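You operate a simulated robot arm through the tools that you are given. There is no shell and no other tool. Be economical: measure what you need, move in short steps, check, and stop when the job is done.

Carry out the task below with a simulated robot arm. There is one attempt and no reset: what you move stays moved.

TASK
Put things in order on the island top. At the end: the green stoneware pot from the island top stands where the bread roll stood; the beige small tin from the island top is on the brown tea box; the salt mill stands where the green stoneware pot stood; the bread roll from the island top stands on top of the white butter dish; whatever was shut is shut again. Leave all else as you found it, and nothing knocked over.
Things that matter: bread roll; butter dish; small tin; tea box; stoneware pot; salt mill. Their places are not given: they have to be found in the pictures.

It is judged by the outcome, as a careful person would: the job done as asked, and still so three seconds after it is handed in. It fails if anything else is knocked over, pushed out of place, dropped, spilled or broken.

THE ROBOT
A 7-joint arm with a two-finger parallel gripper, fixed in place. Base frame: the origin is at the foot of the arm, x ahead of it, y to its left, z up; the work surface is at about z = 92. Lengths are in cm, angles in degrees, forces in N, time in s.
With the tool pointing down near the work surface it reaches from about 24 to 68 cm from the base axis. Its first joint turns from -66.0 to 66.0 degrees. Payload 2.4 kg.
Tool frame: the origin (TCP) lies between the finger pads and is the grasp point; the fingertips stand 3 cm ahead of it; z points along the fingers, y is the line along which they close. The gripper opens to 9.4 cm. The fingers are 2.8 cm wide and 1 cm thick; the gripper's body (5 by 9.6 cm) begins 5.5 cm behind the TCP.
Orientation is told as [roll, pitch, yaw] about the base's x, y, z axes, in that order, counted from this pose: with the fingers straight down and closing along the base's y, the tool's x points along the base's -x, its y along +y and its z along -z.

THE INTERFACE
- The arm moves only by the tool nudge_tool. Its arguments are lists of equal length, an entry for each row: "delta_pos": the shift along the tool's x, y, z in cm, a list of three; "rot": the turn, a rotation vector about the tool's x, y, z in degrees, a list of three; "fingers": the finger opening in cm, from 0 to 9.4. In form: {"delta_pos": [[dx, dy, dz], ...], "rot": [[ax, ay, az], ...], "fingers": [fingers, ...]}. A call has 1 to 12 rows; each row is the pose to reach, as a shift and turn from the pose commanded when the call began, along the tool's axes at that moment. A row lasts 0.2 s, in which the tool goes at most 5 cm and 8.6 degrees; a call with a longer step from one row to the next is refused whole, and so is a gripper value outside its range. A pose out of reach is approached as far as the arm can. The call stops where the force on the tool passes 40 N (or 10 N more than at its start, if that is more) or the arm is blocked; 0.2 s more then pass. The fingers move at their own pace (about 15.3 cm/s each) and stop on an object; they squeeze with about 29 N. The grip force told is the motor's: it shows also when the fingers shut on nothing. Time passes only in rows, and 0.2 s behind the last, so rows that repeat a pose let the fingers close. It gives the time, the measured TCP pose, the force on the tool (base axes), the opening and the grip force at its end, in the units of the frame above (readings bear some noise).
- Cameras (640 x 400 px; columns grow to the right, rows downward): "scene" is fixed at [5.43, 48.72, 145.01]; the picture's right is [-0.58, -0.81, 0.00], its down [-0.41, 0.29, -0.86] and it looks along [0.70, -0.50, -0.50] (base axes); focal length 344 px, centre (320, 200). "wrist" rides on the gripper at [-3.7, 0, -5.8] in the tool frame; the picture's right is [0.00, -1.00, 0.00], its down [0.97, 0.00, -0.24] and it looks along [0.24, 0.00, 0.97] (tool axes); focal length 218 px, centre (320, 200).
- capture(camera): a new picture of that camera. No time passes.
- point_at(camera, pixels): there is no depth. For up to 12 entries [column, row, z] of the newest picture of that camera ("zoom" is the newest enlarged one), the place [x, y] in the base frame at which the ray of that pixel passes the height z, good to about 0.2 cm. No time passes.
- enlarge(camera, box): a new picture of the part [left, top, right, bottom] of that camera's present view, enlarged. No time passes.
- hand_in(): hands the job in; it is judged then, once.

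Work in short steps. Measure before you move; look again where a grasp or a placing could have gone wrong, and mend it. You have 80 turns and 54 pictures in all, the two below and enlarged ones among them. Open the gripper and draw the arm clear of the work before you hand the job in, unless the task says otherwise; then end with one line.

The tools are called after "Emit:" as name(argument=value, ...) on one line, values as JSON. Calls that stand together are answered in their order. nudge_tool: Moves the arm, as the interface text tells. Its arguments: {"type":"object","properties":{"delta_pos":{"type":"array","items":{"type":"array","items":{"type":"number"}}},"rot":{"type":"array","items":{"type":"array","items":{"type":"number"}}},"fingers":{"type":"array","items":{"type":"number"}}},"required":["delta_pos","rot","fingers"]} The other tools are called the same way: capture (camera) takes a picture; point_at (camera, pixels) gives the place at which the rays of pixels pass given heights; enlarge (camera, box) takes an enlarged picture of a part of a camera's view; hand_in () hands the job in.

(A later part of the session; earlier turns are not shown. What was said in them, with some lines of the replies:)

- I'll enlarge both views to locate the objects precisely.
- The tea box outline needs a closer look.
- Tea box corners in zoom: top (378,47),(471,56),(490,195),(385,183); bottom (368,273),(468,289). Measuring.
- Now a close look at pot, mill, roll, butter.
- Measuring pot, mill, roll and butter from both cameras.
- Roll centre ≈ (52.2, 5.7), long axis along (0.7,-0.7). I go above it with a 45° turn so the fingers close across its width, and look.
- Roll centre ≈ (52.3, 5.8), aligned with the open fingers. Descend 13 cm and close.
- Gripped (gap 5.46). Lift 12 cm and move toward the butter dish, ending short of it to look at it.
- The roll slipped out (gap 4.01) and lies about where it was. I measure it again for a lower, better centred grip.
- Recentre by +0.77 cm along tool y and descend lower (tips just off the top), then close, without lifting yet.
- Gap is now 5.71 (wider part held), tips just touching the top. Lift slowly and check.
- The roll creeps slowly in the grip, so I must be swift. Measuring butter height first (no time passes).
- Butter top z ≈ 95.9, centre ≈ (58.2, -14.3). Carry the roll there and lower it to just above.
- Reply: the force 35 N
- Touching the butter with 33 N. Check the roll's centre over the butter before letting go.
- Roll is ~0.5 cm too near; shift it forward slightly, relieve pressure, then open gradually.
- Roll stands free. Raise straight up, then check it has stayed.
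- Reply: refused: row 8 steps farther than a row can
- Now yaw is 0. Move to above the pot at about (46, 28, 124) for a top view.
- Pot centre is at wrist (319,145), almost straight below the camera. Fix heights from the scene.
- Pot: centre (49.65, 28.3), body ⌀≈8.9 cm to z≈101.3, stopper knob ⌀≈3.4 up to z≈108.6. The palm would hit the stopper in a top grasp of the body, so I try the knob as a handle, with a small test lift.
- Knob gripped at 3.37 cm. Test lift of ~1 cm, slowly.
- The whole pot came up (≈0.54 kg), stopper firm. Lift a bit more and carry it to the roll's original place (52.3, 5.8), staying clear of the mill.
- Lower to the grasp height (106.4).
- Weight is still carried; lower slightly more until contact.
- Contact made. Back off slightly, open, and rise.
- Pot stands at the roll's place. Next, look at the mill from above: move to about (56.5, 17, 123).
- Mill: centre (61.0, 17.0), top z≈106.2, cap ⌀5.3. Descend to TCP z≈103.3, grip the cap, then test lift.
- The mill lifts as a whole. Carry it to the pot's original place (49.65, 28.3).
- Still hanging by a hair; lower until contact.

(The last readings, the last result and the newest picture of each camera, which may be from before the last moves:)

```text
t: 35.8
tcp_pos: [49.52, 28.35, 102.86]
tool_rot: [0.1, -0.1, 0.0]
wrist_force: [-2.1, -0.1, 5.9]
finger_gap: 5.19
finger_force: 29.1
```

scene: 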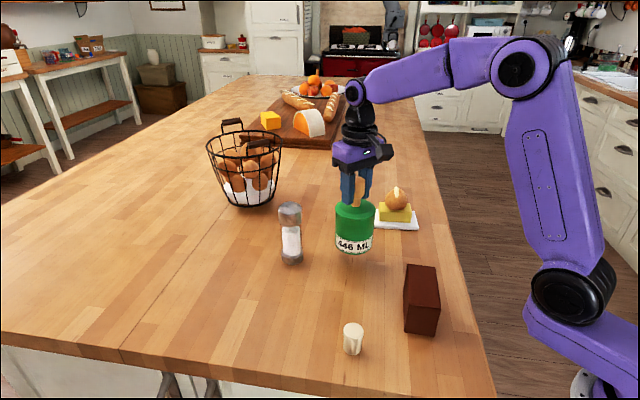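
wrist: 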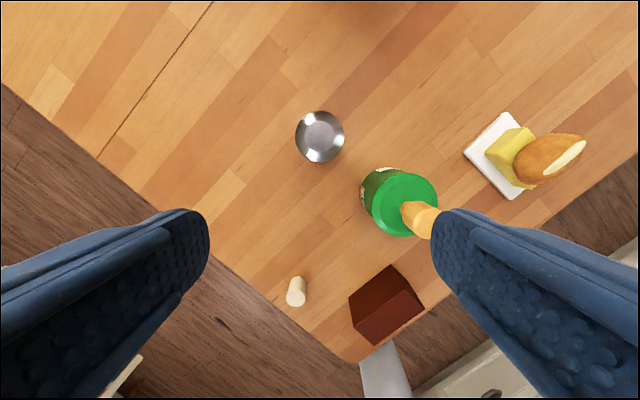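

Contact (5.9 N up). Open evenly and rise.

Emit:
nudge_tool(delta_pos=[[0, 0, -0.05], [0, 0, -0.05], [0, 0, -0.05], [0, 0, -0.05], [0, 0, -3], [0, 0, -7], [0, 0, -11], [0, 0, -14]], rot=[[0, 0, 0], [0, 0, 0], [0, 0, 0], [0, 0, 0], [0, 0, 0], [0, 0, 0], [0, 0, 0], [0, 0, 0]], fingers=[5.3, 5.6, 7, 9, 9.4, 9.4, 9.4, 9.4])

Emit:
capture(camera="scene")

```text
t: 37.6
tcp_pos: [49.7, 28.46, 116.77]
tool_rot: [0.1, -0.2, 0.0]
wrist_force: [-0.2, -0.2, -0.6]
finger_gap: 9.39
finger_force: 0.1
```

```text
16 pictures are left
```

scene: 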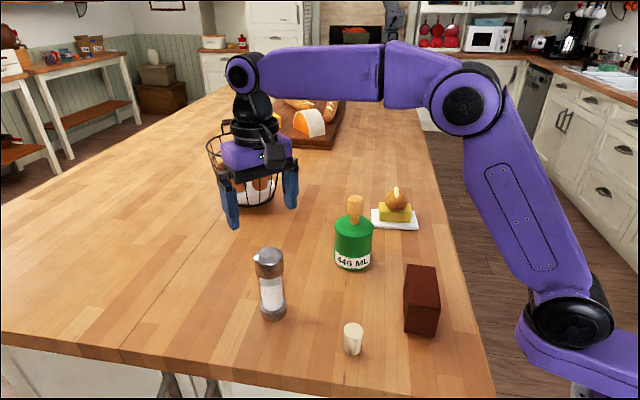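

Mill stands. Now the tin: move over it to about (31, 21.2, 114).

Emit:
nudge_tool(delta_pos=[[4, -1.5, 0], [8, -3, 0], [12, -4.5, 0], [16, -6, 1], [18.7, -7.2, 2.5], [18.7, -7.2, 2.5]], rot=[[0, 0, 0], [0, 0, 0], [0, 0, 0], [0, 0, 0], [0, 0, 0], [0, 0, 0]], fingers=[9.4, 9.4, 9.4, 9.4, 9.4, 9.4])

Emit:
capture(camera="wrist")

```text
t: 39.0
tcp_pos: [31.04, 21.06, 114.42]
tool_rot: [0.0, -0.1, -0.1]
wrist_force: [0.2, -0.3, 0.2]
finger_gap: 9.42
finger_force: 0.1
```

```text
15 pictures are left
```

wrist: 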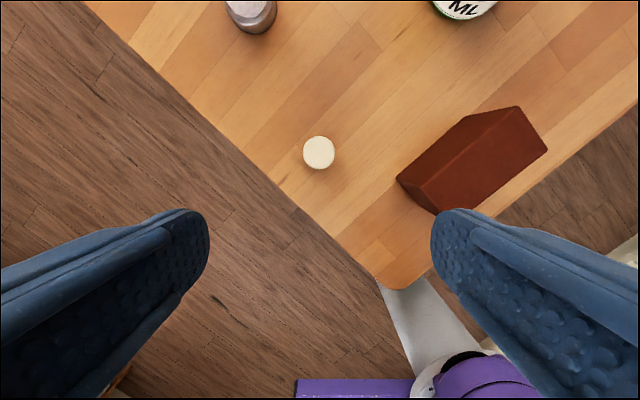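

Emit:
point_at(camera="wrist", pixels=[[319, 153, 96], [303, 153, 96], [335, 153, 96], [516, 106, 99.4], [547, 152, 99.4], [436, 214, 99.4], [397, 179, 99.4]])

Emit:
enlarge(camera="wrist", box=[380, 90, 570, 220])

```text
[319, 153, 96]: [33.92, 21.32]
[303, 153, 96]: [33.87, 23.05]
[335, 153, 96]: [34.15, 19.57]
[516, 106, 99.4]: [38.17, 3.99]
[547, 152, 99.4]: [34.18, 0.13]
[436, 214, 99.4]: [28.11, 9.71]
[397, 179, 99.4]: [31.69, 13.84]
```

```text
3.08 times, centred on (475, 155) of wrist
```

zoom: 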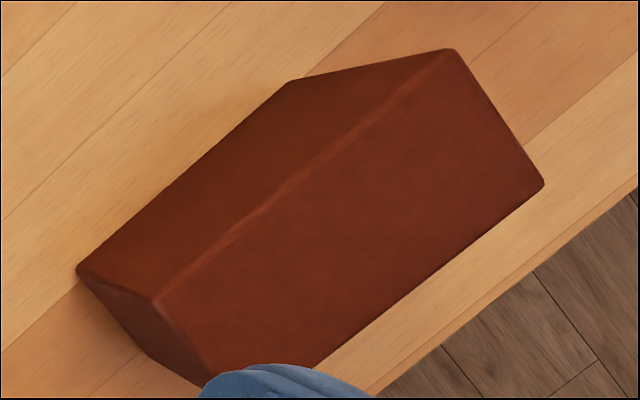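

Tin centre (34.0, 21.3), ⌀3.5; tea box top centre (32.5, 5.8) at z≈99.4. Grasp the tin.

Emit:
nudge_tool(delta_pos=[[-1.5, 0.15, 4], [-2.95, 0.25, 8], [-2.95, 0.25, 12], [-2.95, 0.25, 16], [-2.95, 0.25, 18.4], [-2.95, 0.25, 18.4], [-2.95, 0.25, 18.4], [-2.95, 0.25, 18.4], [-2.95, 0.25, 18.4]], rot=[[0, 0, 0], [0, 0, 0], [0, 0, 0], [0, 0, 0], [0, 0, 0], [0, 0, 0], [0, 0, 0], [0, 0, 0], [0, 0, 0]], fingers=[9.4, 9.4, 9.4, 9.4, 8, 6, 4.5, 3.5, 2])

Emit:
nudge_tool(delta_pos=[[0, 0, -0.5], [0, 0, -1.5], [0, 0, -3.5], [0, 0, -6], [0, 0, -9], [0, 0, -11], [0, 0, -11]], rot=[[0, 0, 0], [0, 0, 0], [0, 0, 0], [0, 0, 0], [0, 0, 0], [0, 0, 0], [0, 0, 0]], fingers=[2, 2, 2, 2, 2, 2, 2])

Emit:
capture(camera="wrist")

```text
t: 41.0
tcp_pos: [33.92, 21.46, 95.88]
tool_rot: [0.1, -0.2, 0.0]
wrist_force: [0.0, 1.1, -0.6]
finger_gap: 3.23
finger_force: 29.3
```

```text
t: 42.6
tcp_pos: [33.81, 21.41, 106.86]
tool_rot: [0.1, -0.1, 0.0]
wrist_force: [0.1, 0.0, -0.7]
finger_gap: 3.25
finger_force: 29.1
```

```text
13 pictures are left
```

wrist: 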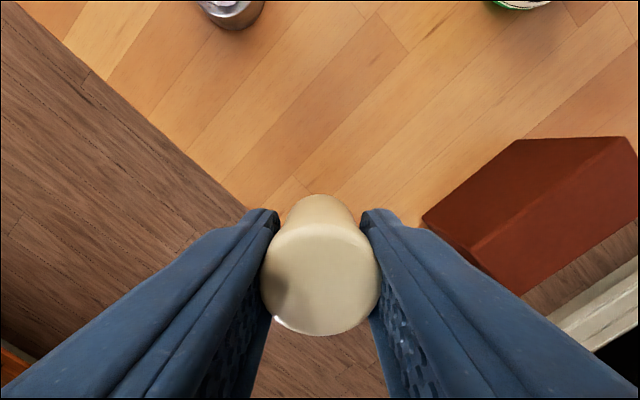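

Tin held upright. Carry it over the tea box centre and lower near contact.

Emit:
nudge_tool(delta_pos=[[0.1, -1.5, 0], [0.4, -5, 0], [0.8, -9, 0], [1.1, -12.5, 0], [1.3, -15, 0], [1.3, -15.6, 0.5], [1.3, -15.6, 1.8], [1.3, -15.6, 2.9], [1.3, -15.6, 3.1]], rot=[[0, 0, 0], [0, 0, 0], [0, 0, 0], [0, 0, 0], [0, 0, 0], [0, 0, 0], [0, 0, 0], [0, 0, 0], [0, 0, 0]], fingers=[2, 2, 2, 2, 2, 2, 2, 2, 2])

Emit:
enlarge(camera="scene", box=[350, 220, 470, 350])

```text
t: 44.6
tcp_pos: [32.72, 5.68, 103.8]
tool_rot: [0.1, -0.1, 0.0]
wrist_force: [-0.1, 0.4, -0.5]
finger_gap: 3.22
finger_force: 29.4
```

```text
3.08 times, centred on (410, 285) of scene
```

zoom: 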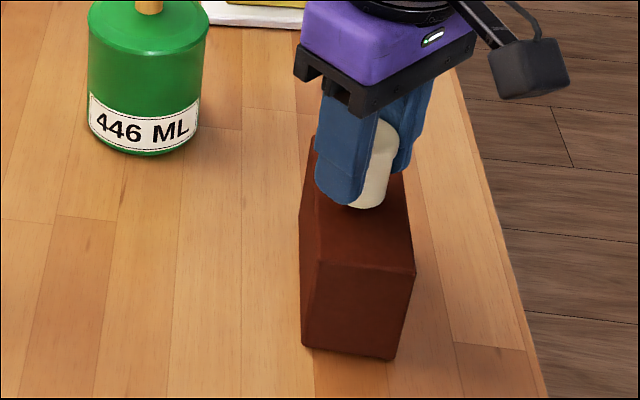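

Emit:
nudge_tool(delta_pos=[[0, 0, 0.15], [0, 0, 0.3], [0, 0, 0.4], [0, 0, 0.4]], rot=[[0, 0, 0], [0, 0, 0], [0, 0, 0], [0, 0, 0]], fingers=[2, 2, 2, 2])

```text
t: 45.6
tcp_pos: [32.64, 5.75, 103.51]
tool_rot: [0.1, -0.1, 0.1]
wrist_force: [0.4, -0.2, 0.4]
finger_gap: 3.19
finger_force: 29.0
```

Emit:
nudge_tool(delta_pos=[[0, 0, 0.1], [0, 0, 0.2], [0, 0, 0.3], [0, 0, 0.3]], rot=[[0, 0, 0], [0, 0, 0], [0, 0, 0], [0, 0, 0]], fingers=[2, 2, 2, 2])

```text
t: 46.6
tcp_pos: [32.67, 5.79, 103.23]
tool_rot: [0.2, -0.3, 0.0]
wrist_force: [0.0, -1.8, 24.7]
finger_gap: 3.2
finger_force: 29.1
```

Contact. Back off 0.15, open, rise.

Emit:
nudge_tool(delta_pos=[[0, 0, -0.2], [0, 0, -0.2], [0, 0, -0.2], [0, 0, -0.2], [0, 0, -2], [0, 0, -6], [0, 0, -10], [0, 0, -14], [0, 0, -18]], rot=[[0, 0, 0], [0, 0, 0], [0, 0, 0], [0, 0, 0], [0, 0, 0], [0, 0, 0], [0, 0, 0], [0, 0, 0], [0, 0, 0]], fingers=[2, 3.4, 5, 7, 8, 8, 8, 8, 8])

Emit:
capture(camera="scene")

Emit:
capture(camera="wrist")

```text
t: 48.6
tcp_pos: [32.5, 5.86, 121.35]
tool_rot: [0.2, -0.1, -0.1]
wrist_force: [-0.1, -0.1, 0.7]
finger_gap: 8.0
finger_force: 0.1
```

```text
11 pictures are left
```

scene: 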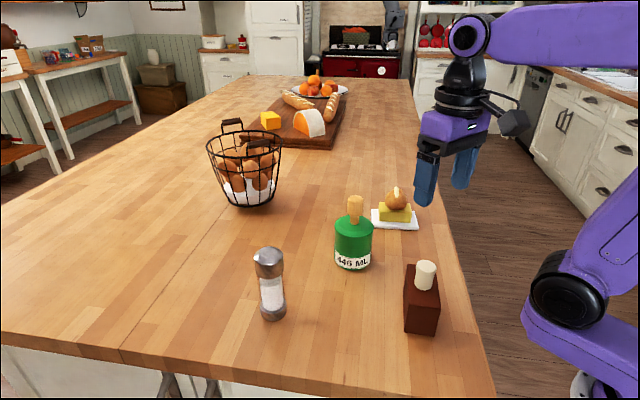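

```text
10 pictures are left
```

wrist: 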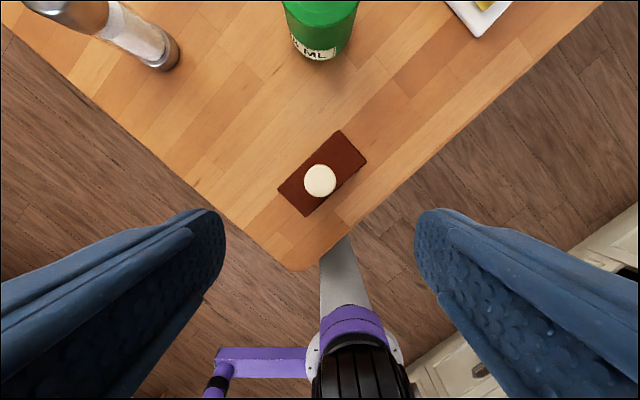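

All four things are in place and upright, and the arm is open and well above the work. Handing in.

Emit:
hand_in()

```text
The job is handed in.
```

The job is handed in. The last pictures show the pot standing where the roll stood, the mill where the pot stood, the roll on top of the butter in the butter dish, and the tin on the tea box. On the first try the roll slipped out of the grip and landed within about 1 cm of its place; I picked it up again. Nothing was knocked over, and the pot's stopper stayed in throughout.
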